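You operate a simulated robot arm through the tools that you are given. There is no shell and no other tool. Be economical: measure what you need, move in short steps, check, and stop when the job is done.

You run a simulated two-armed robot. Do the job below in one go: nothing can be reset, and whatever is moved stays where it is left.

## Task
Dust the pane on board R28, tape its middle and lay it on the counter's green mat.
Fine: grey brush, tape holder, both go back; dust before tape; push the board in; other panes stay. Set down upright: brush, tape holder. A coat counts when it lies all over at full strength: go over it till it gets no stronger. What is to be rubbed or washed off counts as gone when no trace of it is left.

The check looks at the end state, three seconds after you hand in, the way a careful person would. Anything else that was tipped, shoved, dropped, spilled or broken makes it a failure.

## Robot
Two 7-joint arms with two-finger parallel grippers on one trunk, on a base that drives. Base frame: it is fixed to the floor where the robot stands at the start and does not move with it; the origin is under the middle of the robot, x ahead of it, y to its left, z up. Units: mm, degrees, N and s.
The left shoulder is at the start at [60, 144, 926], the right one opposite. With the tool pointing down near the work surface each hand reaches from about 100 to 680 mm from the robot's upright axis, wherever it stands, measured 20 degrees to its own side. Places, roughly: green board [700, 0, 700]; green mat on the counter [600, 200, 1000]; pane [750, -1750, 500]. Payload 1.57 kg a hand.
The tool frame of a hand sits at the grasp point between the pads (the TCP): z along the fingers, y along the line on which they close. The tips reach 30 mm beyond it. Largest opening 110 mm; finger width 24, thickness 12; the body of the gripper, 48 by 112 mm, starts 78 mm behind the TCP.
Orientation is that of the tool frame in the base frame, as a unit quaternion [x, y, z, w]. With the fingers straight down and closing along the base's y, the tool's x points along the base's -x, its y along +y and its z along -z.

## Interface
- The arms move only by the tool play_rows. It takes "left_targets", "right_targets" or both (then of equal length, played together; a hand with none holds still); each is one flat list of numbers, 7 for each row, row after row: the finger opening in mm, from 0 to 110, then the shift along the tool's x, y, z in units of 250 mm (1.0 is 250 mm), then the turn, a rotation vector about the tool's x, y, z in units of 180 degrees (1.0 is 180 degrees). In form: [gripper, dx, dy, dz, wx, wy, wz, gripper, dx, dy, dz, wx, wy, wz, ...]. A call has 1 to 12 rows; each row is the pose to reach, as a shift and turn from the pose commanded when the call began, along the tool's axes at that moment. A call with a number of a shift or a turn outside -1 to 1 is refused whole. Rows are played at 5 a second. More than 50 mm and 8.6 degrees between two rows, or a gripper value outside its range, and nothing of the call is played. Where a pose cannot be reached the arm comes as near as it can. A force on the tool above 40 N (or 10 N above the force at the start of the call, whichever is more), or a blocked arm, ends the call early, and 0.2 s more pass. Each finger travels about 45 mm/s and halts on what it meets, pressing with about 35 N; the grip force reading is that of the motor and also rises with nothing between the fingers. The clock runs only during rows and for 0.2 s after the last one: add rows that repeat a pose to give the fingers time. It gives the time, the measured TCP pose, the force on the tool (base axes), the opening and the grip force at its end, in the units of the frame above (readings bear some noise), with the torque about the TCP (base axes, N m) and any sound that the robot's microphone picked up, and new pictures: "show" is both (left out), scene, wrist or none (wrist: the cameras of the hands that moved).
- Cameras (640 x 400 px; columns grow to the right, rows downward): "scene" is now at [40.7, 14, 1527.4]; the picture's right is [0.18, -0.98, 0.00], its down [-0.81, -0.15, -0.57] and it looks along [0.56, 0.10, -0.82] (base axes); focal length 279 px, centre (320, 200). "left" rides on the left gripper at [70, -16, -141] in its tool frame; the picture's right is [0.23, 0.97, 0.00], its down [-0.86, 0.20, -0.48] and it looks along [-0.47, 0.11, 0.88] (tool axes); focal length 222 px, centre (320, 200). "right" rides on the right gripper at [70, 16, -141] in its tool frame; the picture's right is [-0.23, 0.97, 0.00], its down [-0.86, -0.20, -0.48] and it looks along [-0.47, -0.11, 0.88] (tool axes); focal length 222 px, centre (320, 200). There is no depth. A picture from a camera that has moved, and an enlarged one, comes with that camera's place and axes in the base frame and with its lens.
- slide_trunk(by): slides the trunk up (or, below 0, down) by that many mm; the arms and the scene camera ride with it, the base frame stays. It gives what a move gives, with no picture.
- roll_base(legs): drives the robot by 1 to 6 legs, each [ahead, left, turn to the left] in mm, mm and degrees, along the robot's own axes; the way and the turn of a leg run together, so that a leg with both is an arc; at most 1500 mm and 180 degrees a leg. The arms and the cameras ride along, it lands a little off, and it stops where it bumps. It gives what a move gives, and a new picture of the scene camera.
- head_to(pan, tilt): turns the head with the scene camera to pan (to the left, within 86 degrees either way) and tilt (down, from -29 to 69), counted from straight ahead of the robot. It gives what a move gives, and a new picture of the scene camera.
- inspect(camera, box): a new picture of the part [left, top, right, bottom] of that camera's present view, enlarged. The clock stands still meanwhile.
- sign_off(): hands the job in; it is judged then, once.

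Work in short steps. Places have to be worked out from the pictures, the camera data and where the tool is seen: move nearer, look again, correct. Check each grasp and each placing, and mend what went wrong. You have 120 turns and 260 pictures in all, those below and enlarged ones among them. Open the grippers and draw the arms clear of the work before you hand the job in, unless the task says otherwise; then end with one line.

The tools are called after "Call:" as name(argument=value, ...) on one line, values as JSON. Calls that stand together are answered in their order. play_rows: Moves the arms, as the interface text tells. Its arguments: {"type":"object","properties":{"left_targets":{"type":"array"},"right_targets":{"type":"array"},"show":{"type":"string","enum":["both","scene","wrist","none"]}},"required":[]} The other tools are called the same way: slide_trunk (by) slides the trunk up or down; roll_base (legs) drives the base; head_to (pan, tilt) turns the head that bears the scene camera; inspect (camera, box) takes an enlarged picture of a part of a camera's view; sign_off () hands the job in.

At the start:

```text
time: 0.0
left_ee_pos: [459.5, 376.6, 999.4]
left_tool_rot: [-0.001, 1.0, 0.0, 0.0]
left_ft_force: [-0.1, 0.3, 0.3]
left_wrist_torque: [-0.03, 0.01, -0.01]
left_width: 110.0
left_finger_force: 0.1
right_ee_pos: [462.4, -11.0, 999.8]
right_tool_rot: [-0.001, 1.0, 0.0, 0.0]
right_ft_force: [-0.6, -0.2, 0.8]
right_wrist_torque: [0.01, 0.02, 0.0]
right_width: 110.1
right_finger_force: 0.0
trunk travel left (down, up): [-525.0, 65.0]
robot x, y, heading: [-1.4, 0.7, -0.2]
head pan, tilt: [10.5, 55.3]
```

scene: 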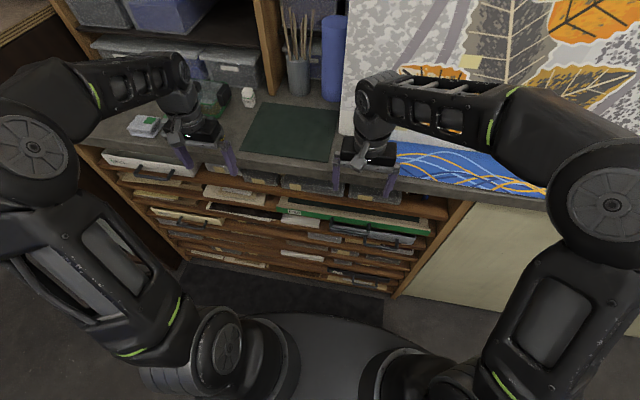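
right: 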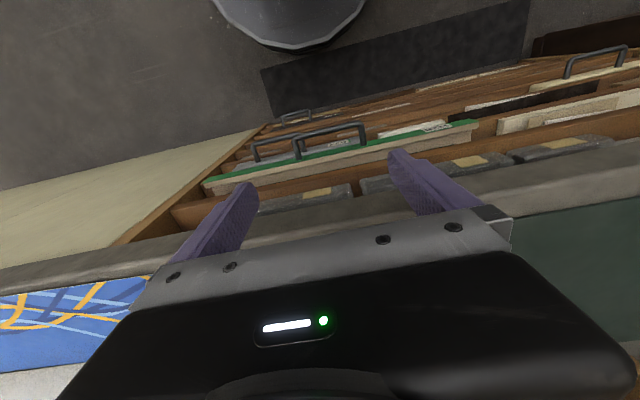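
left: 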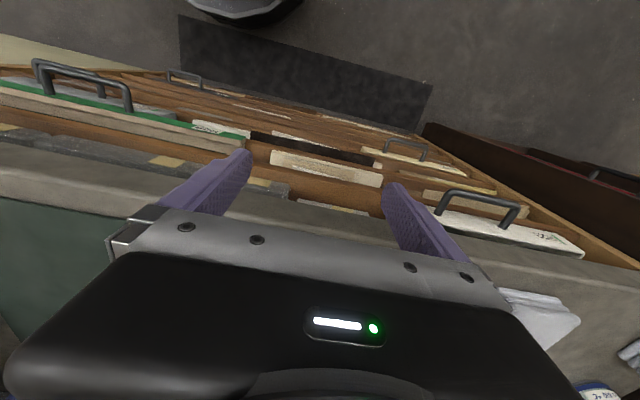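

I start by looking at the scene around: a closer look at the counter and board rack first.

Call:
inspect(camera="scene", box=[80, 140, 480, 300])

Call:
inspect(camera="scene", box=[80, 20, 400, 180])

Call:
inspect(camera="right", box=[180, 80, 540, 240])

Call:
head_to(pan=-60, tilt=30)

```text
1.60 times, centred on (280, 220) of scene
camera zoom: at [40.7, 14.0, 1527.4], right [0.18, -0.98, 0.0], down [-0.81, -0.15, -0.57], along [0.56, 0.1, -0.82], focal length 447 px, centre (384, 168)
```

zoom: 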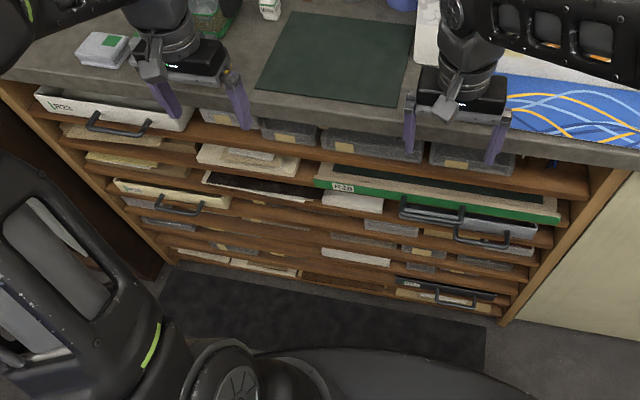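

```text
2.00 times, centred on (240, 100) of scene
camera zoom: at [40.7, 14.0, 1527.4], right [0.18, -0.98, 0.0], down [-0.81, -0.15, -0.57], along [0.56, 0.1, -0.82], focal length 558 px, centre (480, 400)
```

zoom: 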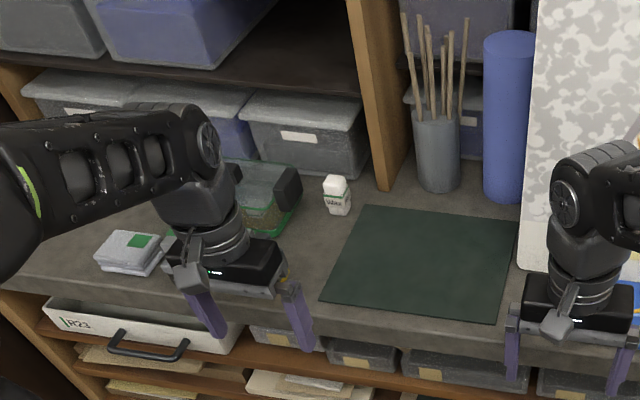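

```text
1.78 times, centred on (360, 160) of right
camera zoom: at [391.2, 6.6, 1140.6], right [0.23, 0.97, 0.0], down [0.86, -0.2, 0.48], along [0.47, -0.11, -0.88], focal length 395 px, centre (249, 271)
```

zoom: 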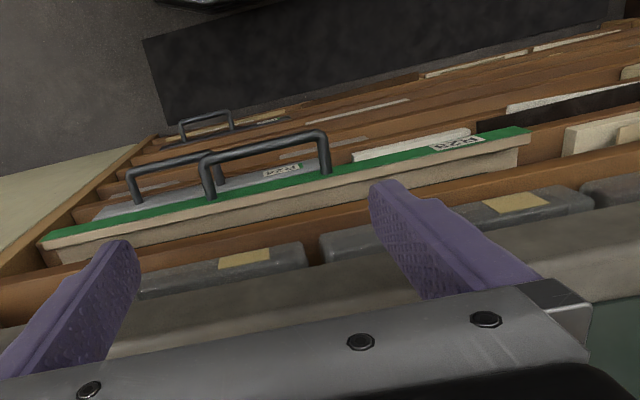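

```text
time: 1.4
left_ee_pos: [459.9, 375.8, 999.9]
left_tool_rot: [0.0, 1.0, 0.0, 0.0]
left_ft_force: [0.0, 0.0, 0.4]
left_wrist_torque: [0.01, 0.01, 0.01]
left_width: 110.3
left_finger_force: 0.1
right_ee_pos: [460.7, -10.2, 999.5]
right_tool_rot: [0.0, 1.0, 0.001, 0.0]
right_ft_force: [-0.2, 0.1, 0.0]
right_wrist_torque: [0.02, -0.01, -0.01]
right_width: 110.1
right_finger_force: 0.1
trunk travel left (down, up): [-525.0, 65.0]
robot x, y, heading: [1.5, -2.5, 0.2]
head pan, tilt: [-60.0, 30.0]
camera scene: at [15.4, -77.4, 1563.8], right [-0.87, -0.5, 0.0], down [-0.25, 0.43, -0.87], along [0.43, -0.75, -0.5], focal length 279 px, centre (320, 200)
```

scene: 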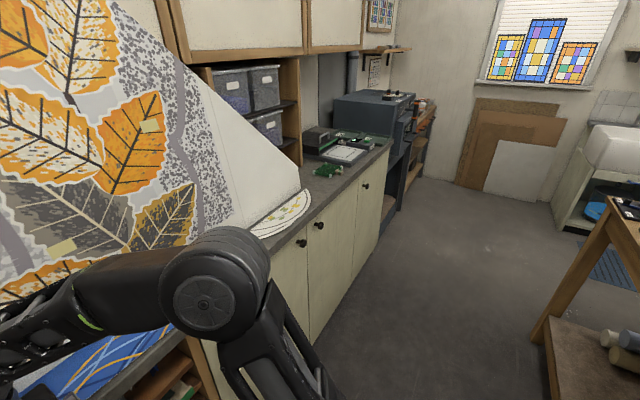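

The green board needs its label read, and the spot near [750,-1750,500] needs a look; I drop the view there.

Call:
inspect(camera="right", box=[300, 100, 500, 200])

Call:
inspect(camera="scene", box=[180, 40, 480, 240])

Call:
head_to(pan=10.5, tilt=65)

Call:
inspect(camera="scene", box=[220, 80, 480, 250])

```text
3.20 times, centred on (400, 150) of right
camera zoom: at [391.2, 6.5, 1140.6], right [0.23, 0.97, 0.0], down [0.86, -0.2, 0.48], along [0.47, -0.11, -0.88], focal length 711 px, centre (64, 360)
```

zoom: 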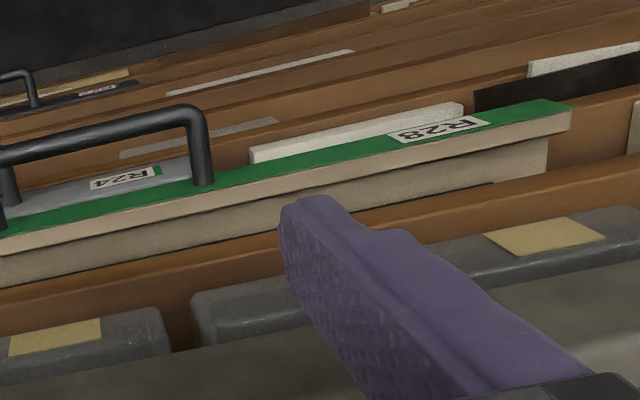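

```text
2.00 times, centred on (330, 140) of scene
camera zoom: at [15.4, -77.4, 1563.8], right [-0.87, -0.5, 0.0], down [-0.25, 0.43, -0.87], along [0.43, -0.75, -0.5], focal length 558 px, centre (300, 320)
```

zoom: 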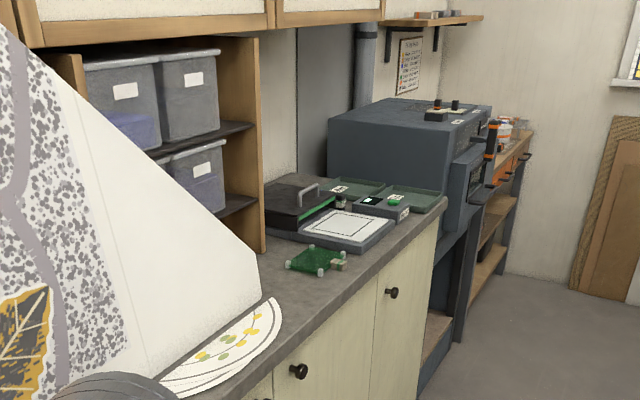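

```text
time: 2.8
left_ee_pos: [459.7, 376.0, 999.8]
left_tool_rot: [0.0, 1.0, 0.001, 0.0]
left_ft_force: [0.6, 0.9, 0.6]
left_wrist_torque: [-0.01, 0.0, 0.0]
left_width: 110.0
left_finger_force: 0.0
right_ee_pos: [461.0, -9.8, 999.8]
right_tool_rot: [0.0, 1.0, 0.0, 0.0]
right_ft_force: [0.5, 0.0, 0.1]
right_wrist_torque: [0.03, -0.01, 0.01]
right_width: 109.8
right_finger_force: 0.1
trunk travel left (down, up): [-525.0, 65.0]
robot x, y, heading: [0.4, 1.1, 0.2]
head pan, tilt: [10.5, 65.0]
camera scene: at [29.9, 11.9, 1516.2], right [0.18, -0.98, 0.0], down [-0.89, -0.16, -0.42], along [0.42, 0.08, -0.91], focal length 279 px, centre (320, 200)
```

scene: 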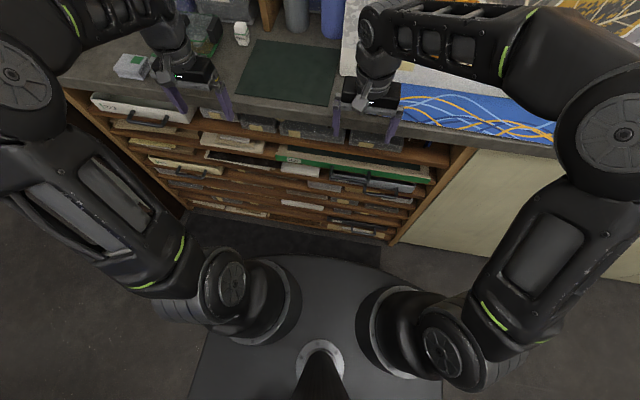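

```text
2.35 times, centred on (350, 165) of scene
camera zoom: at [29.9, 11.9, 1516.2], right [0.18, -0.98, 0.0], down [-0.89, -0.16, -0.42], along [0.42, 0.08, -0.91], focal length 657 px, centre (249, 282)
```

zoom: 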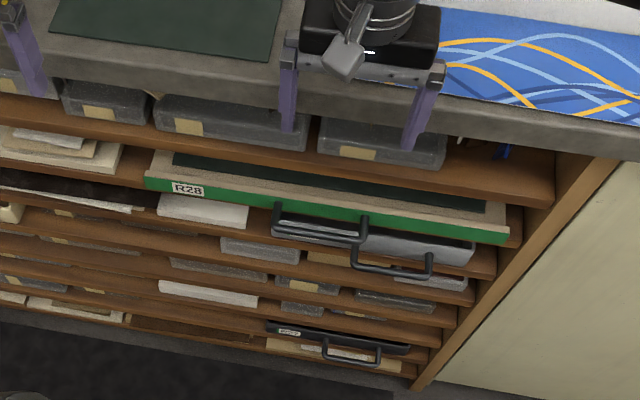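

Board R28 is the green-fronted one in the rack. Now I look around for the grey brush, tape holder and the pane.

Call:
head_to(pan=80, tilt=30)

Call:
head_to(pan=-86, tilt=35)

Call:
head_to(pan=20, tilt=25)

```text
time: 4.2
left_ee_pos: [459.0, 376.0, 998.4]
left_tool_rot: [0.0, 1.0, 0.0, 0.0]
left_ft_force: [0.0, -0.6, -0.6]
left_wrist_torque: [0.04, 0.0, 0.0]
left_width: 110.0
left_finger_force: 0.1
right_ee_pos: [461.3, -10.2, 1000.2]
right_tool_rot: [0.0, 1.0, 0.0, 0.0]
right_ft_force: [-1.0, -0.3, -1.0]
right_wrist_torque: [0.01, 0.01, -0.01]
right_width: 110.1
right_finger_force: 0.0
trunk travel left (down, up): [-525.0, 65.0]
robot x, y, heading: [-2.0, -0.1, -0.1]
head pan, tilt: [80.0, 30.0]
camera scene: at [-14.1, 89.9, 1563.8], right [0.98, -0.17, 0.0], down [-0.09, -0.49, -0.87], along [0.15, 0.85, -0.5], focal length 279 px, centre (320, 200)
```

scene: 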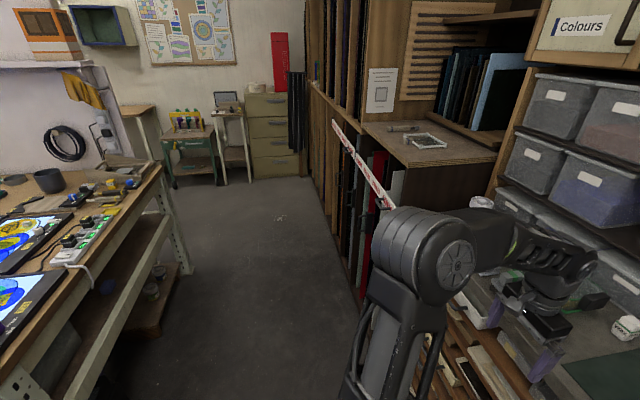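

```text
time: 6.8
left_ee_pos: [460.2, 377.0, 999.7]
left_tool_rot: [0.0, 1.0, 0.0, 0.001]
left_ft_force: [-0.6, -0.8, -0.4]
left_wrist_torque: [-0.03, 0.01, -0.01]
left_width: 110.0
left_finger_force: 0.0
right_ee_pos: [461.5, -9.7, 999.2]
right_tool_rot: [0.0, 1.0, 0.0, 0.0]
right_ft_force: [-0.4, 0.4, -0.8]
right_wrist_torque: [0.01, -0.01, 0.0]
right_width: 110.0
right_finger_force: 0.1
trunk travel left (down, up): [-525.0, 65.0]
robot x, y, heading: [2.3, -4.3, -0.3]
head pan, tilt: [-85.9, 35.0]
camera scene: at [-23.6, -87.0, 1556.1], right [-1.0, -0.07, 0.0], down [-0.04, 0.57, -0.82], along [0.06, -0.82, -0.57], focal length 279 px, centre (320, 200)
```

scene: 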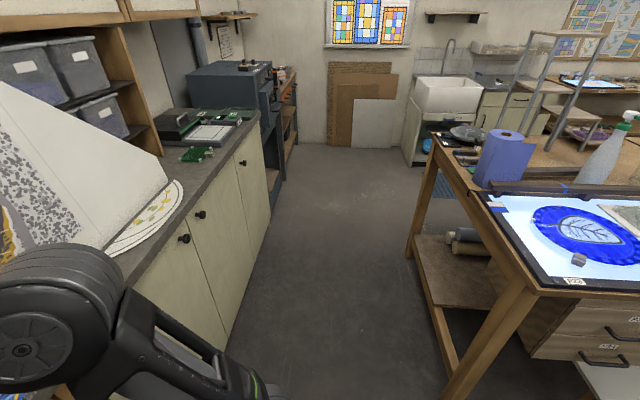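

```text
time: 8.6
left_ee_pos: [459.4, 375.8, 1000.4]
left_tool_rot: [0.0, 1.0, -0.001, 0.0]
left_ft_force: [0.8, 0.9, 0.0]
left_wrist_torque: [0.0, 0.02, -0.01]
left_width: 109.8
left_finger_force: 0.0
right_ee_pos: [462.1, -9.1, 999.5]
right_tool_rot: [0.0, 1.0, 0.0, 0.0]
right_ft_force: [-0.4, -0.1, -0.1]
right_wrist_torque: [0.02, 0.03, 0.0]
right_width: 110.1
right_finger_force: 0.0
trunk travel left (down, up): [-525.0, 65.0]
robot x, y, heading: [1.3, -1.0, -0.0]
head pan, tilt: [20.0, 25.0]
camera scene: at [56.8, 32.3, 1571.8], right [0.34, -0.94, 0.0], down [-0.4, -0.14, -0.91], along [0.85, 0.31, -0.42], focal length 279 px, centre (320, 200)
```

scene: 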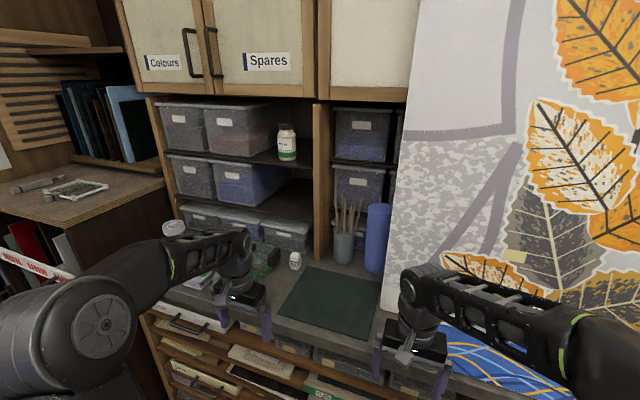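

Green and black items sit on the counter near the kiln, around y -1000. I retract both arms before driving toward there.

Call:
play_rows(left_targets=[110, 0.2, 0, 0, 0, 0, 0, 110, 0.4, 0, 0, 0, 0, 0, 110, 0.6, 0, 0, 0, 0, 0, 110, 0.8, 0, 0, 0, 0, 0, 110, 0.8, 0, 0, 0, 0, 0], right_targets=[110, 0.2, 0, 0, 0, 0, 0, 110, 0.4, 0, 0, 0, 0, 0, 110, 0.6, 0, 0, 0, 0, 0, 110, 0.8, 0, 0, 0, 0, 0, 110, 0.8, 0, 0, 0, 0, 0], show="none")

Call:
head_to(pan=0, tilt=60)

Call:
head_to(pan=-55, tilt=35)

```text
time: 9.8
left_ee_pos: [258.7, 375.3, 1001.7]
left_tool_rot: [0.0, 1.0, -0.001, -0.001]
left_ft_force: [0.2, 0.3, -0.2]
left_wrist_torque: [0.01, 0.03, -0.01]
left_width: 110.1
left_finger_force: 0.0
right_ee_pos: [260.2, -9.8, 999.0]
right_tool_rot: [0.0, 1.0, 0.0, 0.0]
right_ft_force: [-0.2, 0.3, -0.2]
right_wrist_torque: [-0.04, 0.04, 0.01]
right_width: 109.8
right_finger_force: 0.1
trunk travel left (down, up): [-525.0, 65.0]
robot x, y, heading: [1.3, 0.3, -0.1]
head pan, tilt: [20.0, 25.0]
```

```text
time: 10.8
left_ee_pos: [258.1, 376.5, 1002.2]
left_tool_rot: [-0.001, 1.0, 0.0, 0.0]
left_ft_force: [-0.1, -0.8, -0.3]
left_wrist_torque: [0.0, 0.01, 0.0]
left_width: 110.1
left_finger_force: 0.0
right_ee_pos: [260.3, -10.4, 999.7]
right_tool_rot: [0.0, 1.0, 0.0, 0.001]
right_ft_force: [0.2, -0.6, -0.7]
right_wrist_torque: [-0.01, 0.04, 0.01]
right_width: 110.1
right_finger_force: 0.1
trunk travel left (down, up): [-525.0, 65.0]
robot x, y, heading: [2.8, 1.3, 0.1]
head pan, tilt: [0.0, 60.0]
camera scene: at [36.7, 0.9, 1521.8], right [0.0, -1.0, 0.0], down [-0.87, 0.0, -0.5], along [0.5, 0.0, -0.87], focal length 279 px, centre (320, 200)
```

scene: 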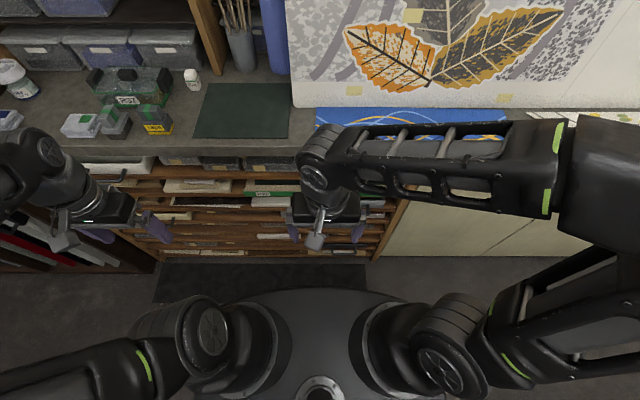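

```text
time: 12.1
left_ee_pos: [256.1, 375.5, 1002.3]
left_tool_rot: [0.0, 1.0, 0.0, 0.0]
left_ft_force: [0.8, 0.3, -1.3]
left_wrist_torque: [-0.02, -0.02, 0.01]
left_width: 110.1
left_finger_force: 0.1
right_ee_pos: [260.6, -9.6, 998.9]
right_tool_rot: [0.0, 1.0, 0.0, 0.001]
right_ft_force: [-0.4, 0.0, -0.2]
right_wrist_torque: [0.02, 0.0, -0.04]
right_width: 109.9
right_finger_force: 0.0
trunk travel left (down, up): [-525.0, 65.0]
robot x, y, heading: [0.4, 1.0, -0.0]
head pan, tilt: [-55.0, 35.0]
camera scene: at [20.6, -71.2, 1556.0], right [-0.82, -0.57, 0.0], down [-0.33, 0.47, -0.82], along [0.47, -0.67, -0.57], focal length 279 px, centre (320, 200)
```

scene: 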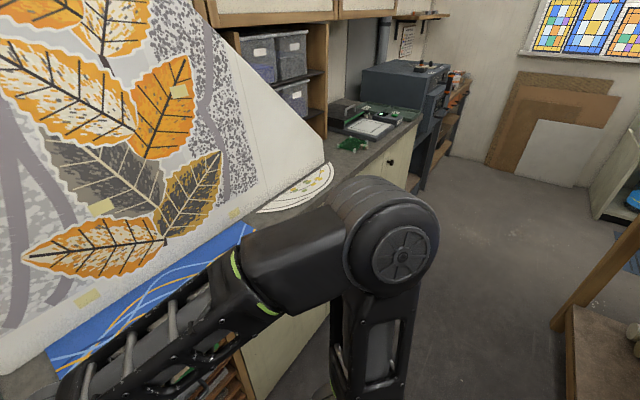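

Now items on the counter left of the mat are visible. I zoom there.

Call:
head_to(pan=25, tilt=50)

Call:
inspect(camera="scene", box=[100, 0, 440, 200])

Call:
inspect(camera="scene", box=[150, 90, 270, 190])

```text
time: 13.6
left_ee_pos: [257.5, 376.3, 1002.6]
left_tool_rot: [0.0, 1.0, 0.0, -0.001]
left_ft_force: [-0.2, -0.2, -0.1]
left_wrist_torque: [0.0, 0.01, -0.01]
left_width: 109.9
left_finger_force: 0.1
right_ee_pos: [259.6, -10.0, 998.4]
right_tool_rot: [0.001, 1.0, 0.0, 0.001]
right_ft_force: [-0.9, 0.2, -0.2]
right_wrist_torque: [-0.03, 0.0, 0.0]
right_width: 110.0
right_finger_force: 0.2
trunk travel left (down, up): [-525.0, 65.0]
robot x, y, heading: [-0.2, 1.1, -0.1]
head pan, tilt: [25.0, 50.0]
camera scene: at [39.8, 33.4, 1534.3], right [0.42, -0.91, 0.0], down [-0.69, -0.32, -0.64], along [0.58, 0.27, -0.77], focal length 279 px, centre (320, 200)
```

scene: 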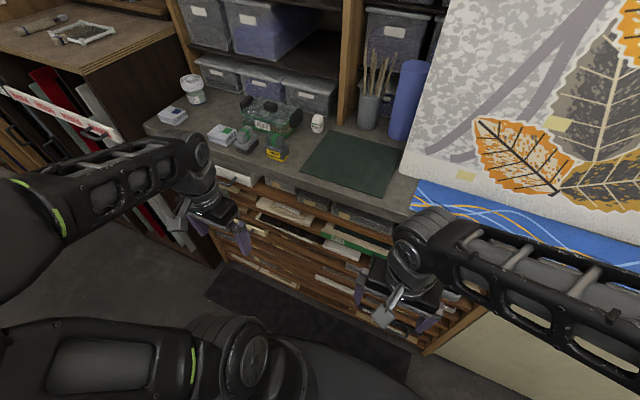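

```text
1.88 times, centred on (270, 100) of scene
camera zoom: at [39.8, 33.4, 1534.3], right [0.42, -0.91, 0.0], down [-0.69, -0.32, -0.64], along [0.58, 0.27, -0.77], focal length 526 px, centre (414, 388)
```

zoom: 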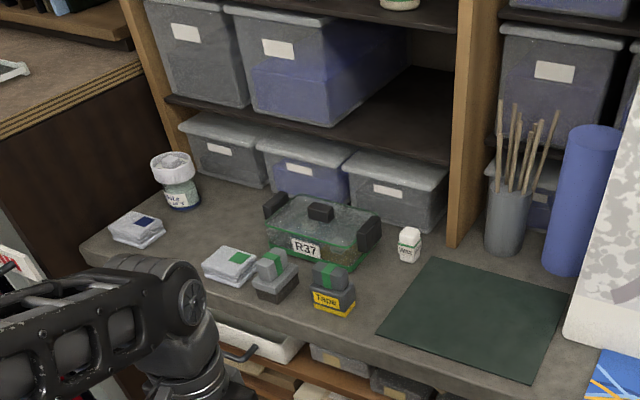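

```text
4.00 times, centred on (210, 140) of scene
camera zoom: at [39.8, 33.4, 1534.3], right [0.42, -0.91, 0.0], down [-0.69, -0.32, -0.64], along [0.58, 0.27, -0.77], focal length 1117 px, centre (760, 440)
```

zoom: 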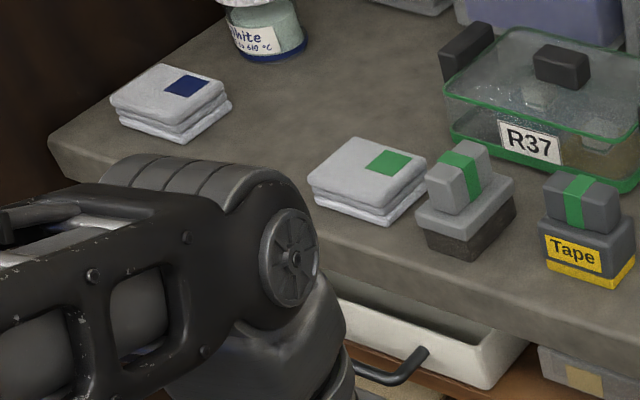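

The grey brush and tape holder stand left of the mat. From two views R28's handle bar runs from about (460,-54,768) to (462,59,767), 38 mm off the front. I turn the right hand to point forward while lowering it.

Call:
play_rows(right_targets=[110, -0.02, 0, 0.08, 0, -0.0455, 0, 100, -0.04, 0, 0.16, 0, -0.091, 0, 90, -0.06, 0, 0.25, 0, -0.1365, 0, 80, -0.08, 0, 0.33, 0, -0.182, 0, 70, -0.1, 0, 0.42, 0, -0.2275, 0, 60, -0.12, 0, 0.5, 0, -0.273, 0, 60, -0.14, 0, 0.59, 0, -0.3185, 0, 60, -0.16, 0, 0.67, 0, -0.364, 0, 60, -0.18, 0, 0.75, 0, -0.4095, 0, 60, -0.2, 0, 0.84, 0, -0.455, 0, 60, -0.22, 0, 0.92, 0, -0.5, 0, 60, -0.22, 0, 0.92, 0, -0.5, 0], show="wrist")

```text
time: 15.0
left_ee_pos: [256.1, 375.5, 1002.6]
left_tool_rot: [0.0, 1.0, 0.0, 0.001]
left_ft_force: [-0.2, 0.4, -0.4]
left_wrist_torque: [0.02, -0.01, 0.01]
left_width: 110.1
left_finger_force: 0.1
right_ee_pos: [306.3, 46.9, 885.3]
right_tool_rot: [-0.011, 0.911, 0.002, 0.412]
right_ft_force: [-11.4, -45.0, 133.4]
right_wrist_torque: [2.21, 20.74, 7.19]
right_width: 60.0
right_finger_force: 0.1
right hand out of reach, approached as far as the arm can: row 3, 4, 5, 6
trunk travel left (down, up): [-525.0, 65.0]
robot x, y, heading: [-1.7, 0.9, -0.1]
head pan, tilt: [25.0, 50.0]
stopped in row 6 (right hand): the force on the tool passed its limit at 570 N (the readings are from after the stop); the commanded pose is now the measured one
camera right: at [153.8, 61.1, 925.4], right [0.13, 0.98, 0.17], down [0.21, -0.19, 0.96], along [0.97, -0.09, -0.23], focal length 222 px, centre (320, 200)
```

right: 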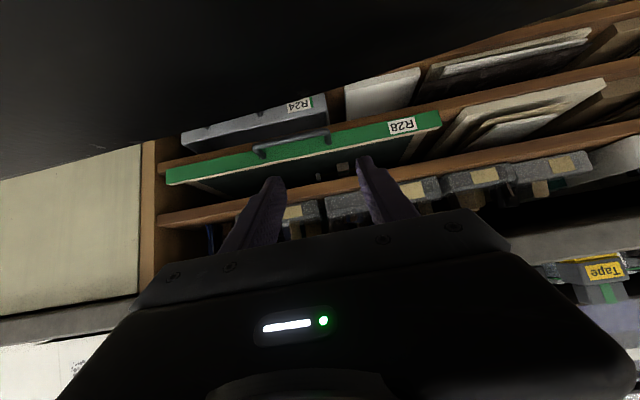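

The wrist bumped the robot's own body. I move the hand 100 mm forward first, then back the base for room.

Call:
play_rows(right_targets=[60, -0.132, 0, 0.15, 0, 0, 0, 60, -0.264, 0, 0.3, 0, 0, 0, 60, -0.264, 0, 0.3, 0, 0, 0], show="none")

Call:
roll_base(legs=[[-200, 0, 0]])

```text
time: 15.2
left_ee_pos: [257.6, 376.0, 1002.2]
left_tool_rot: [0.001, 1.0, -0.001, -0.001]
left_ft_force: [-0.1, 0.6, -0.2]
left_wrist_torque: [-0.04, 0.02, -0.02]
left_width: 110.1
left_finger_force: 0.1
right_ee_pos: [306.1, 50.5, 884.9]
right_tool_rot: [-0.016, 0.912, 0.003, 0.409]
right_ft_force: [-3.9, -12.4, 33.6]
right_wrist_torque: [0.49, 5.29, 1.85]
right_width: 59.7
right_finger_force: 0.0
trunk travel left (down, up): [-525.0, 65.0]
robot x, y, heading: [-2.0, -1.5, 0.0]
head pan, tilt: [25.0, 50.0]
stopped in row 1 (right hand): the force on the tool passed its limit at 201 N (the readings are from after the stop); the commanded pose is now the measured one
```

```text
time: 16.1
left_ee_pos: [240.5, 374.2, 1002.1]
left_tool_rot: [0.0, 1.0, -0.001, 0.001]
left_ft_force: [-1.0, 0.6, 0.1]
left_wrist_torque: [-0.03, -0.01, 0.0]
left_width: 110.1
left_finger_force: 0.0
right_ee_pos: [290.4, 49.5, 885.5]
right_tool_rot: [-0.016, 0.912, 0.004, 0.41]
right_ft_force: [0.0, -3.4, 7.5]
right_wrist_torque: [0.11, 1.22, 0.38]
right_width: 59.9
right_finger_force: 0.1
trunk travel left (down, up): [-525.0, 65.0]
robot x, y, heading: [-12.9, -1.1, -0.3]
head pan, tilt: [25.0, 50.0]
stopped in leg 1: the force on the tool passed its limit at 47 N (the readings are from after the stop); the commanded pose is now the measured one
camera scene: at [22.5, 33.5, 1534.4], right [0.42, -0.91, 0.0], down [-0.69, -0.32, -0.64], along [0.58, 0.27, -0.77], focal length 279 px, centre (320, 200)
```

scene: 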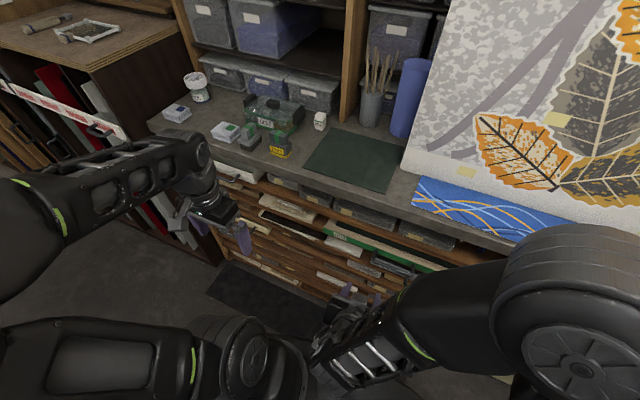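

Forces have mostly relaxed. I lift the hand and turn it back up to clear the self-contact.

Call:
play_rows(right_targets=[60, -0.1, 0, -0.09, 0, 0.03, 0, 60, -0.22, 0, -0.15, 0, 0.06, 0, 60, -0.34, 0, -0.2, 0, 0.09, 0, 60, -0.46, 0, -0.2, 0, 0.12, 0, 60, -0.46, 0, -0.2, 0, 0.12, 0], show="none")

Call:
head_to(pan=0, tilt=69)

```text
time: 17.3
left_ee_pos: [242.8, 374.4, 1001.7]
left_tool_rot: [0.001, 1.0, 0.0, 0.0]
left_ft_force: [-0.1, 0.5, 0.2]
left_wrist_torque: [0.03, 0.01, 0.02]
left_width: 110.1
left_finger_force: 0.0
right_ee_pos: [329.4, 49.7, 1008.0]
right_tool_rot: [-0.015, 0.973, 0.001, 0.231]
right_ft_force: [-0.1, 0.3, 0.6]
right_wrist_torque: [-0.02, 0.02, -0.01]
right_width: 60.0
right_finger_force: 0.1
trunk travel left (down, up): [-525.0, 65.0]
robot x, y, heading: [-17.1, -0.6, 0.0]
head pan, tilt: [25.0, 50.0]
```

```text
time: 18.2
left_ee_pos: [243.1, 376.2, 1001.1]
left_tool_rot: [0.001, 1.0, 0.0, 0.001]
left_ft_force: [0.1, 0.0, -0.2]
left_wrist_torque: [-0.01, -0.02, 0.0]
left_width: 109.9
left_finger_force: 0.0
right_ee_pos: [330.4, 50.2, 1003.9]
right_tool_rot: [-0.015, 0.973, 0.001, 0.231]
right_ft_force: [0.0, -0.4, 0.0]
right_wrist_torque: [0.03, 0.0, -0.02]
right_width: 60.0
right_finger_force: 0.0
trunk travel left (down, up): [-525.0, 65.0]
robot x, y, heading: [-16.4, 3.3, 0.1]
head pan, tilt: [0.0, 68.8]
camera scene: at [10.5, 0.9, 1512.4], right [0.0, -1.0, 0.0], down [-0.93, 0.0, -0.36], along [0.36, 0.0, -0.93], focal length 279 px, centre (320, 200)
```

scene: 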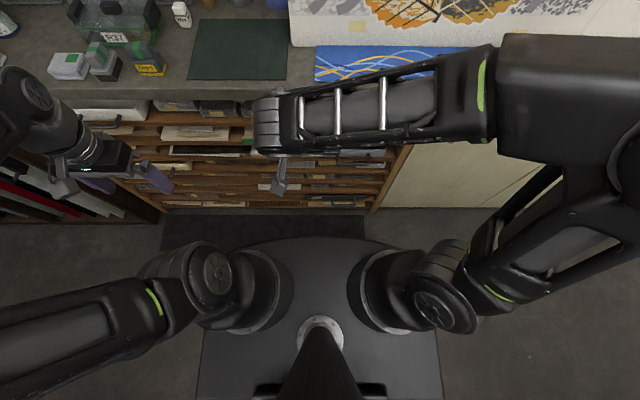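

The hand is free. I drive back and to the left so the right hand faces the handle with room to point forward.

Call:
roll_base(legs=[[-110, 0, 0], [0, 170, 0]])

```text
time: 20.4
left_ee_pos: [131.3, 547.0, 1001.7]
left_tool_rot: [0.001, 1.0, -0.001, 0.0]
left_ft_force: [-0.7, 0.0, -1.1]
left_wrist_torque: [-0.05, 0.0, -0.02]
left_width: 109.9
left_finger_force: 0.1
right_ee_pos: [218.6, 223.2, 1005.8]
right_tool_rot: [-0.017, 0.973, 0.001, 0.232]
right_ft_force: [0.1, 1.2, 0.0]
right_wrist_torque: [-0.05, 0.01, -0.02]
right_width: 59.9
right_finger_force: 0.0
trunk travel left (down, up): [-525.0, 65.0]
robot x, y, heading: [-127.3, 169.6, 0.1]
head pan, tilt: [0.0, 68.8]
camera scene: at [-100.3, 173.5, 1512.4], right [0.0, -1.0, 0.0], down [-0.93, 0.0, -0.36], along [0.36, 0.0, -0.93], focal length 279 px, centre (320, 200)
```

scene: 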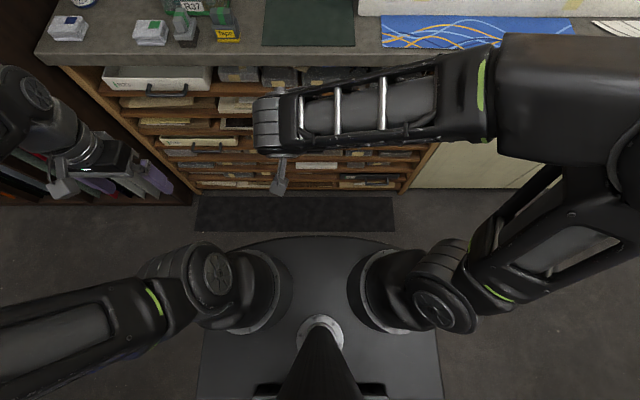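

Clear. I move the right hand across and down to about (360, 5, 855), keeping its tilt.

Call:
play_rows(right_targets=[60, -0.033, -0.123, 0.113, 0, 0, 0, 60, -0.066, -0.246, 0.226, 0, 0, 0, 60, -0.1, -0.369, 0.339, 0, 0, 0, 60, -0.132, -0.492, 0.452, 0, 0, 0, 60, -0.165, -0.615, 0.565, 0, 0, 0, 60, -0.2, -0.738, 0.678, 0, 0, 0, 60, -0.23, -0.86, 0.79, 0, 0, 0, 60, -0.23, -0.86, 0.79, 0, 0, 0], show="none")

```text
time: 22.2
left_ee_pos: [131.5, 547.0, 1001.3]
left_tool_rot: [0.002, 1.0, 0.0, 0.0]
left_ft_force: [-0.3, 0.3, -0.3]
left_wrist_torque: [0.01, 0.01, 0.04]
left_width: 109.6
left_finger_force: 0.0
right_ee_pos: [363.8, 11.7, 857.6]
right_tool_rot: [-0.016, 0.973, 0.001, 0.231]
right_ft_force: [-0.3, 0.2, 0.1]
right_wrist_torque: [-0.01, 0.05, 0.02]
right_width: 60.2
right_finger_force: 0.1
trunk travel left (down, up): [-525.0, 65.0]
robot x, y, heading: [-127.1, 171.7, 0.1]
head pan, tilt: [0.0, 68.8]
```

Now I finish the tilt to point forward, lowering to handle height.

Call:
play_rows(right_targets=[60, 0.011, 0, 0.045, 0, -0.044, 0, 60, 0.022, 0, 0.09, 0, -0.088, 0, 60, 0.033, 0, 0.135, 0, -0.132, 0, 60, 0.044, 0, 0.18, 0, -0.176, 0, 60, 0.055, 0, 0.225, 0, -0.22, 0, 60, 0.066, 0, 0.27, 0, -0.264, 0, 60, 0.077, 0, 0.315, 0, -0.308, 0, 60, 0.09, 0, 0.357, 0, -0.352, 0, 60, 0.09, 0, 0.357, 0, -0.352, 0], show="both")

```text
time: 24.0
left_ee_pos: [130.8, 543.4, 1001.8]
left_tool_rot: [0.004, 1.0, 0.0, 0.0]
left_ft_force: [0.5, -0.1, -0.6]
left_wrist_torque: [0.01, 0.13, 0.0]
left_width: 110.1
left_finger_force: 0.0
right_ee_pos: [491.3, 78.5, 830.7]
right_tool_rot: [-0.01, 0.747, -0.011, 0.664]
right_ft_force: [-47.1, -6.7, 24.6]
right_wrist_torque: [1.05, -0.7, 1.34]
right_width: 55.0
right_finger_force: 0.1
right hand out of reach, approached as far as the arm can: row 1, 4, 5, 6, 7, 8
trunk travel left (down, up): [-525.0, 65.0]
robot x, y, heading: [-131.2, 172.9, -0.4]
head pan, tilt: [0.0, 68.8]
stopped in row 8 (right hand): the force on the tool passed its limit at 212 N (the readings are from after the stop); the commanded pose is now the measured one
camera scene: at [-103.4, 171.3, 1512.9], right [0.0, -1.0, 0.0], down [-0.93, 0.0, -0.36], along [0.36, 0.0, -0.93], focal length 279 px, centre (320, 200)
camera right: at [342.4, 93.7, 777.0], right [0.03, 0.98, 0.2], down [-0.38, -0.17, 0.91], along [0.93, -0.1, 0.36], focal length 222 px, centre (320, 200)
```

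scene: 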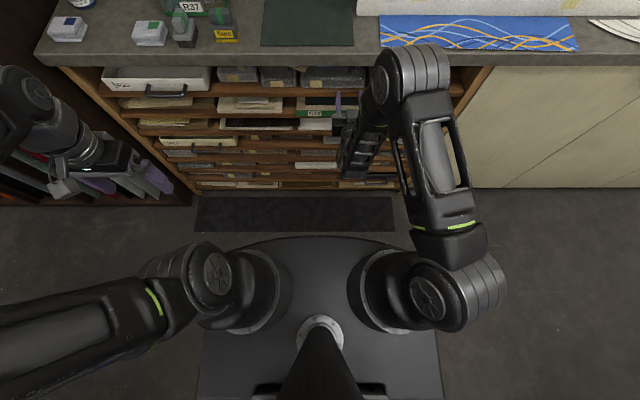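
right: 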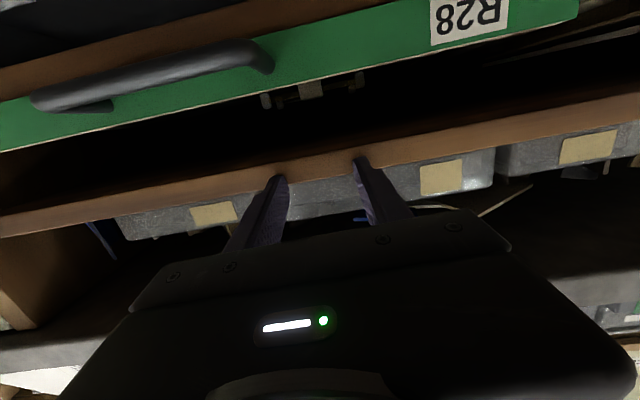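

The arm wandered to (491,78,831), with the fingertips brushing the shelf above. I draw straight back now and look.

Call:
play_rows(right_targets=[55, 0, 0, -0.1, 0, 0, 0, 60, 0, 0, -0.2, 0, 0, 0, 60, 0, 0, -0.36, 0, 0, 0, 60, 0, 0, -0.36, 0, 0, 0], show="both")

```text
time: 25.0
left_ee_pos: [133.1, 545.1, 1000.9]
left_tool_rot: [0.002, 1.0, 0.0, -0.001]
left_ft_force: [-0.5, 0.2, -1.5]
left_wrist_torque: [-0.01, 0.01, 0.0]
left_width: 110.3
left_finger_force: 0.0
right_ee_pos: [470.3, 98.5, 874.1]
right_tool_rot: [-0.009, 0.752, -0.014, 0.659]
right_ft_force: [0.2, 1.8, 0.1]
right_wrist_torque: [0.0, 0.02, 0.04]
right_width: 60.0
right_finger_force: 0.1
right hand out of reach, approached as far as the arm can: row 1, 2, 3, 4
trunk travel left (down, up): [-525.0, 65.0]
robot x, y, heading: [-126.6, 171.7, -0.1]
head pan, tilt: [0.0, 68.8]
camera scene: at [-99.0, 170.9, 1512.2], right [0.0, -1.0, 0.0], down [-0.93, 0.0, -0.36], along [0.36, 0.0, -0.93], focal length 279 px, centre (320, 200)
camera right: at [321.6, 115.4, 822.5], right [0.04, 0.98, 0.19], down [-0.36, -0.17, 0.92], along [0.93, -0.1, 0.35], focal length 222 px, centre (320, 200)
```

scene: 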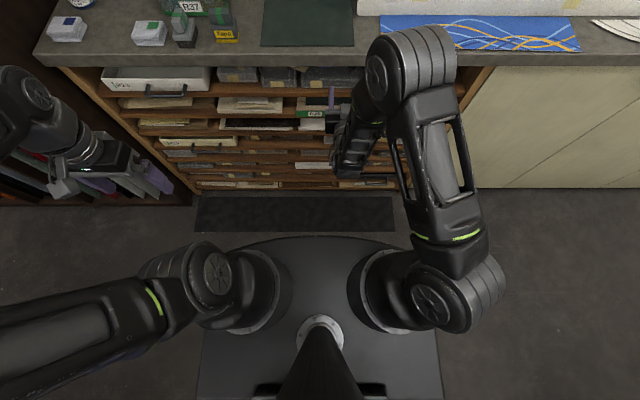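
right: 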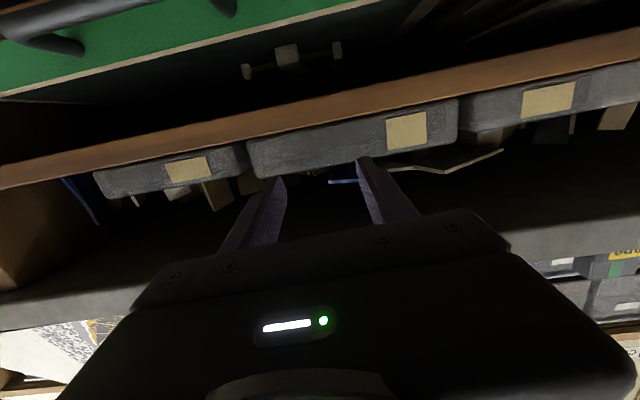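

The forward-pointing pose is too close-in for this arm. I'll back away a bit, then use a half-tilted hand closing in the x–z plane instead.

Call:
roll_base(legs=[[-90, 0, 0]])

Call:
play_rows(right_targets=[60, 0, -0.04, 0, 0, 0.044, 0, 60, 0, -0.08, 0, 0, 0.088, 0, 60, 0, -0.12, 0, 0, 0.132, 0, 60, 0, -0.16, 0, 0, 0.176, 0, 60, 0, -0.2, 0, 0, 0.22, 0, 60, 0, -0.24, 0, 0, 0.264, 0, 60, 0, -0.28, 0, 0, 0.308, 0, 60, 0, -0.28, 0, 0, 0.308, 0], show="both")

```text
time: 26.1
left_ee_pos: [41.1, 546.9, 1001.6]
left_tool_rot: [-0.001, 1.0, -0.001, 0.001]
left_ft_force: [-1.8, 0.0, 0.4]
left_wrist_torque: [-0.04, -0.02, 0.0]
left_width: 110.1
left_finger_force: 0.0
right_ee_pos: [380.6, 103.4, 876.0]
right_tool_rot: [-0.012, 0.752, -0.013, 0.659]
right_ft_force: [-0.1, -0.6, 0.1]
right_wrist_torque: [0.02, 0.01, 0.02]
right_width: 60.0
right_finger_force: 0.0
trunk travel left (down, up): [-525.0, 65.0]
robot x, y, heading: [-217.1, 172.2, -0.0]
head pan, tilt: [0.0, 68.8]
camera scene: at [-191.4, 172.1, 1512.4], right [0.0, -1.0, 0.0], down [-0.93, 0.0, -0.36], along [0.36, 0.0, -0.93], focal length 279 px, centre (320, 200)
```

scene: 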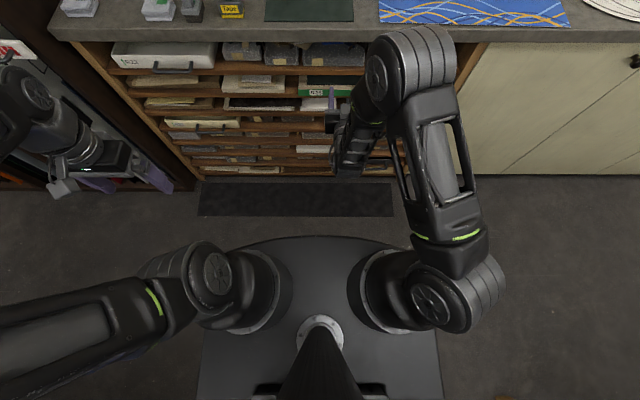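

```text
time: 27.9
left_ee_pos: [42.0, 547.3, 1001.3]
left_tool_rot: [0.0, 1.0, 0.0, 0.0]
left_ft_force: [-0.1, 0.0, 0.0]
left_wrist_torque: [-0.01, 0.0, 0.0]
left_width: 109.8
left_finger_force: 0.1
right_ee_pos: [380.4, 34.0, 876.3]
right_tool_rot: [-0.004, 0.972, -0.017, 0.234]
right_ft_force: [-0.5, -0.3, 0.0]
right_wrist_torque: [0.01, -0.01, 0.01]
right_width: 59.9
right_finger_force: 0.0
trunk travel left (down, up): [-525.0, 65.0]
robot x, y, heading: [-212.5, 172.5, 0.1]
head pan, tilt: [0.0, 68.8]
camera scene: at [-189.8, 172.6, 1512.4], right [0.0, -1.0, 0.0], down [-0.93, 0.0, -0.36], along [0.36, 0.0, -0.93], focal length 279 px, centre (320, 200)
camera right: at [253.2, 53.9, 969.7], right [0.2, 0.98, 0.07], down [0.54, -0.17, 0.82], along [0.82, -0.13, -0.56], focal length 222 px, centre (320, 200)
```

scene: 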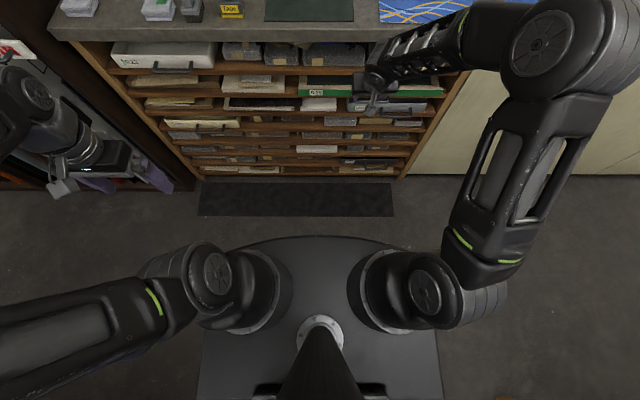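
right: 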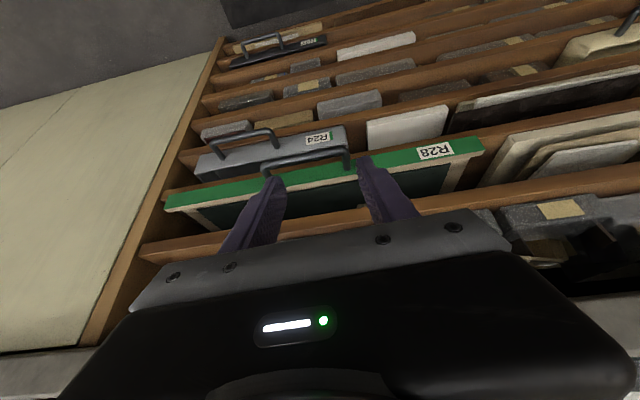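

The view confirms the bar at x≈453, y -50..60, z≈768, and the arm is comfortable at this tilt. I roll the hand 90° so the fingers close across the bar.

Call:
play_rows(right_targets=[60, 0, 0, 0, 0, 0, 0.0455, 60, 0, 0, 0, 0, 0, 0.091, 60, 0, 0, 0, 0, 0, 0.1365, 60, 0, 0, 0, 0, 0, 0.182, 60, 0, 0, 0, 0, 0, 0.2275, 60, 0, 0, 0, 0, 0, 0.273, 60, 0, 0, 0, 0, 0, 0.3185, 60, 0, 0, 0, 0, 0, 0.364, 60, 0, 0, 0, 0, 0, 0.4095, 60, 0, 0, 0, 0, 0, 0.455, 60, 0, 0, 0, 0, 0, 0.5, 60, 0, 0, 0, 0, 0, 0.5], show="both")

```text
time: 30.5
left_ee_pos: [41.7, 546.1, 1001.9]
left_tool_rot: [0.0, 1.0, 0.0, -0.001]
left_ft_force: [-0.5, 0.0, 0.6]
left_wrist_torque: [0.02, 0.0, 0.01]
left_width: 110.1
left_finger_force: 0.2
right_ee_pos: [381.0, 33.9, 877.0]
right_tool_rot: [0.686, 0.689, 0.154, 0.177]
right_ft_force: [0.1, -0.5, 0.3]
right_wrist_torque: [-0.01, 0.01, 0.01]
right_width: 60.0
right_finger_force: 0.0
trunk travel left (down, up): [-525.0, 65.0]
robot x, y, heading: [-216.6, 170.2, -0.1]
head pan, tilt: [0.0, 68.8]
camera scene: at [-189.5, 172.1, 1512.4], right [0.0, -1.0, 0.0], down [-0.93, 0.0, -0.36], along [0.36, 0.0, -0.93], focal length 279 px, centre (320, 200)
camera right: at [330.9, 108.6, 1007.4], right [0.87, -0.21, 0.45], down [-0.4, -0.84, 0.36], along [0.3, -0.49, -0.82], focal length 222 px, centre (320, 200)
```

scene: 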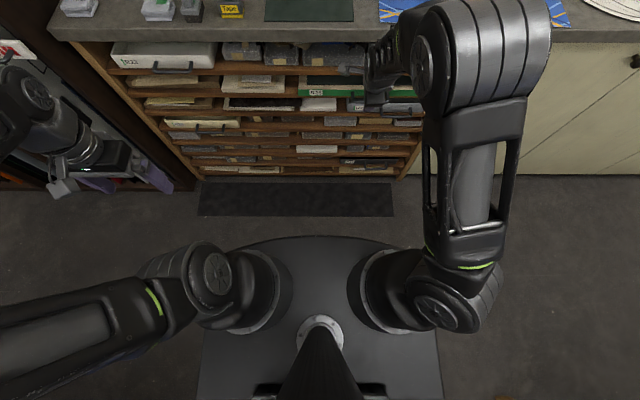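
right: 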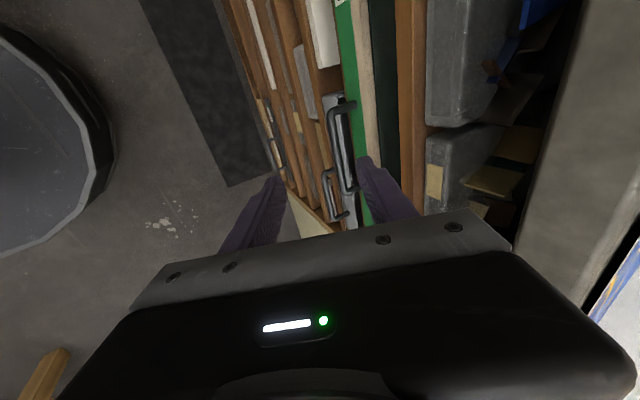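

The roll works. I narrow the fingers to 36 mm and approach to ~60 mm short of the bar, biased so the far finger slips between bar and front.

Call:
play_rows(right_targets=[50, -0.05, 0.012, 0.1, 0, 0, 0, 40, -0.104, 0.024, 0.2, 0, 0, 0, 36, -0.104, 0.024, 0.27, 0, 0, 0, 36, -0.104, 0.024, 0.27, 0, 0, 0], show="wrist")

Call:
inspect(camera="right", box=[220, 80, 460, 230])

```text
time: 31.5
left_ee_pos: [42.0, 547.9, 1000.9]
left_tool_rot: [0.001, 1.0, 0.0, 0.0]
left_ft_force: [-0.5, -1.2, -0.5]
left_wrist_torque: [0.0, 0.02, -0.03]
left_width: 110.1
left_finger_force: 0.2
right_ee_pos: [416.9, 3.0, 820.2]
right_tool_rot: [0.685, 0.69, 0.154, 0.177]
right_ft_force: [0.2, 0.0, -0.3]
right_wrist_torque: [0.0, 0.0, -0.01]
right_width: 35.7
right_finger_force: 0.1
trunk travel left (down, up): [-525.0, 65.0]
robot x, y, heading: [-212.7, 169.6, 0.2]
head pan, tilt: [0.0, 68.8]
camera right: at [367.0, 77.4, 950.3], right [0.87, -0.21, 0.45], down [-0.4, -0.84, 0.36], along [0.3, -0.49, -0.81], focal length 222 px, centre (320, 200)
```

right: 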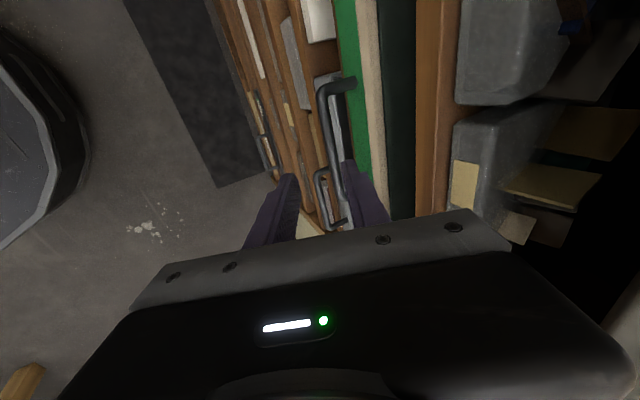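

```text
2.67 times, centred on (340, 155) of right
camera zoom: at [367.0, 77.4, 950.3], right [0.87, -0.21, 0.45], down [-0.4, -0.84, 0.36], along [0.3, -0.49, -0.81], focal length 592 px, centre (267, 320)
```

zoom: 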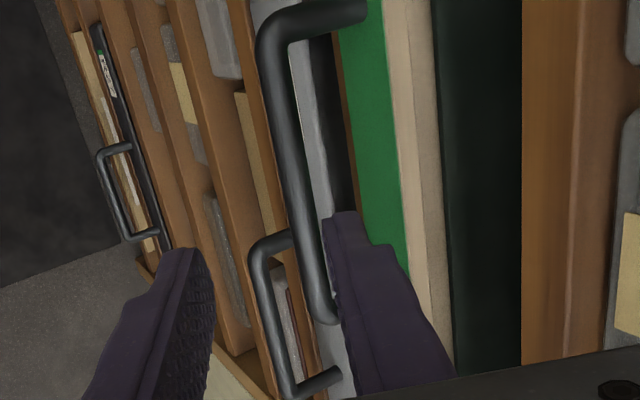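

Bar re-measured at x≈458. I advance ~53 mm so the tips pass only ~18 mm below the bar, then close.

Call:
play_rows(right_targets=[36, 0.01, 0.011, 0.07, 0, 0, 0, 36, 0.014, 0.011, 0.14, 0, 0, 0, 36, 0.014, 0.011, 0.212, 0, 0, 0, 36, 0.014, 0.011, 0.212, 0, 0, 0, 0, 0.014, 0.011, 0.212, 0, 0, 0, 0, 0.014, 0.011, 0.212, 0, 0, 0, 0, 0.014, 0.011, 0.212, 0, 0, 0], show="wrist")

Call:
inspect(camera="right", box=[220, 80, 460, 230])

```text
time: 33.1
left_ee_pos: [41.8, 547.5, 1001.8]
left_tool_rot: [0.001, 1.0, 0.0, 0.0]
left_ft_force: [0.2, 0.0, -0.1]
left_wrist_torque: [0.0, -0.03, 0.01]
left_width: 109.7
left_finger_force: 0.1
right_ee_pos: [443.2, 6.8, 773.4]
right_tool_rot: [0.685, 0.69, 0.154, 0.177]
right_ft_force: [0.2, 1.1, -0.7]
right_wrist_torque: [-0.02, -0.02, 0.01]
right_width: 0.1
right_finger_force: 19.8
trunk travel left (down, up): [-525.0, 65.0]
robot x, y, heading: [-215.3, 174.2, -0.1]
head pan, tilt: [0.0, 68.8]
camera right: at [393.2, 81.7, 903.3], right [0.87, -0.21, 0.45], down [-0.4, -0.84, 0.36], along [0.3, -0.49, -0.81], focal length 222 px, centre (320, 200)
```

right: 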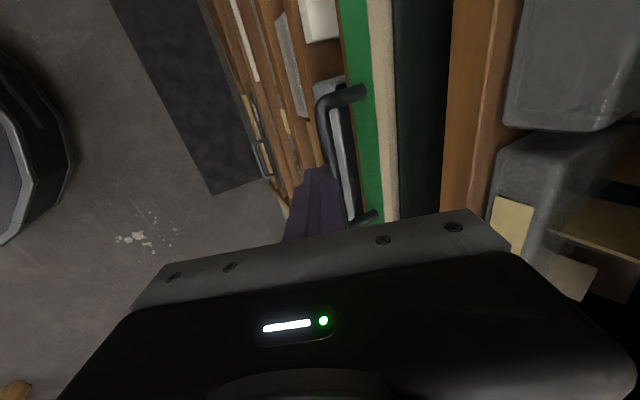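

```text
2.67 times, centred on (340, 155) of right
camera zoom: at [393.2, 81.7, 903.3], right [0.87, -0.21, 0.45], down [-0.4, -0.84, 0.36], along [0.3, -0.49, -0.81], focal length 592 px, centre (267, 320)
```

zoom: 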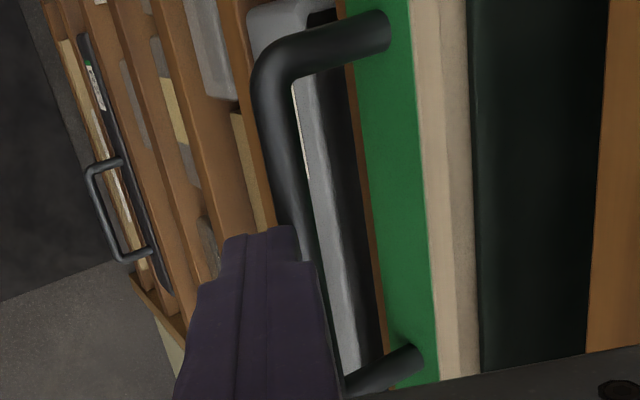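

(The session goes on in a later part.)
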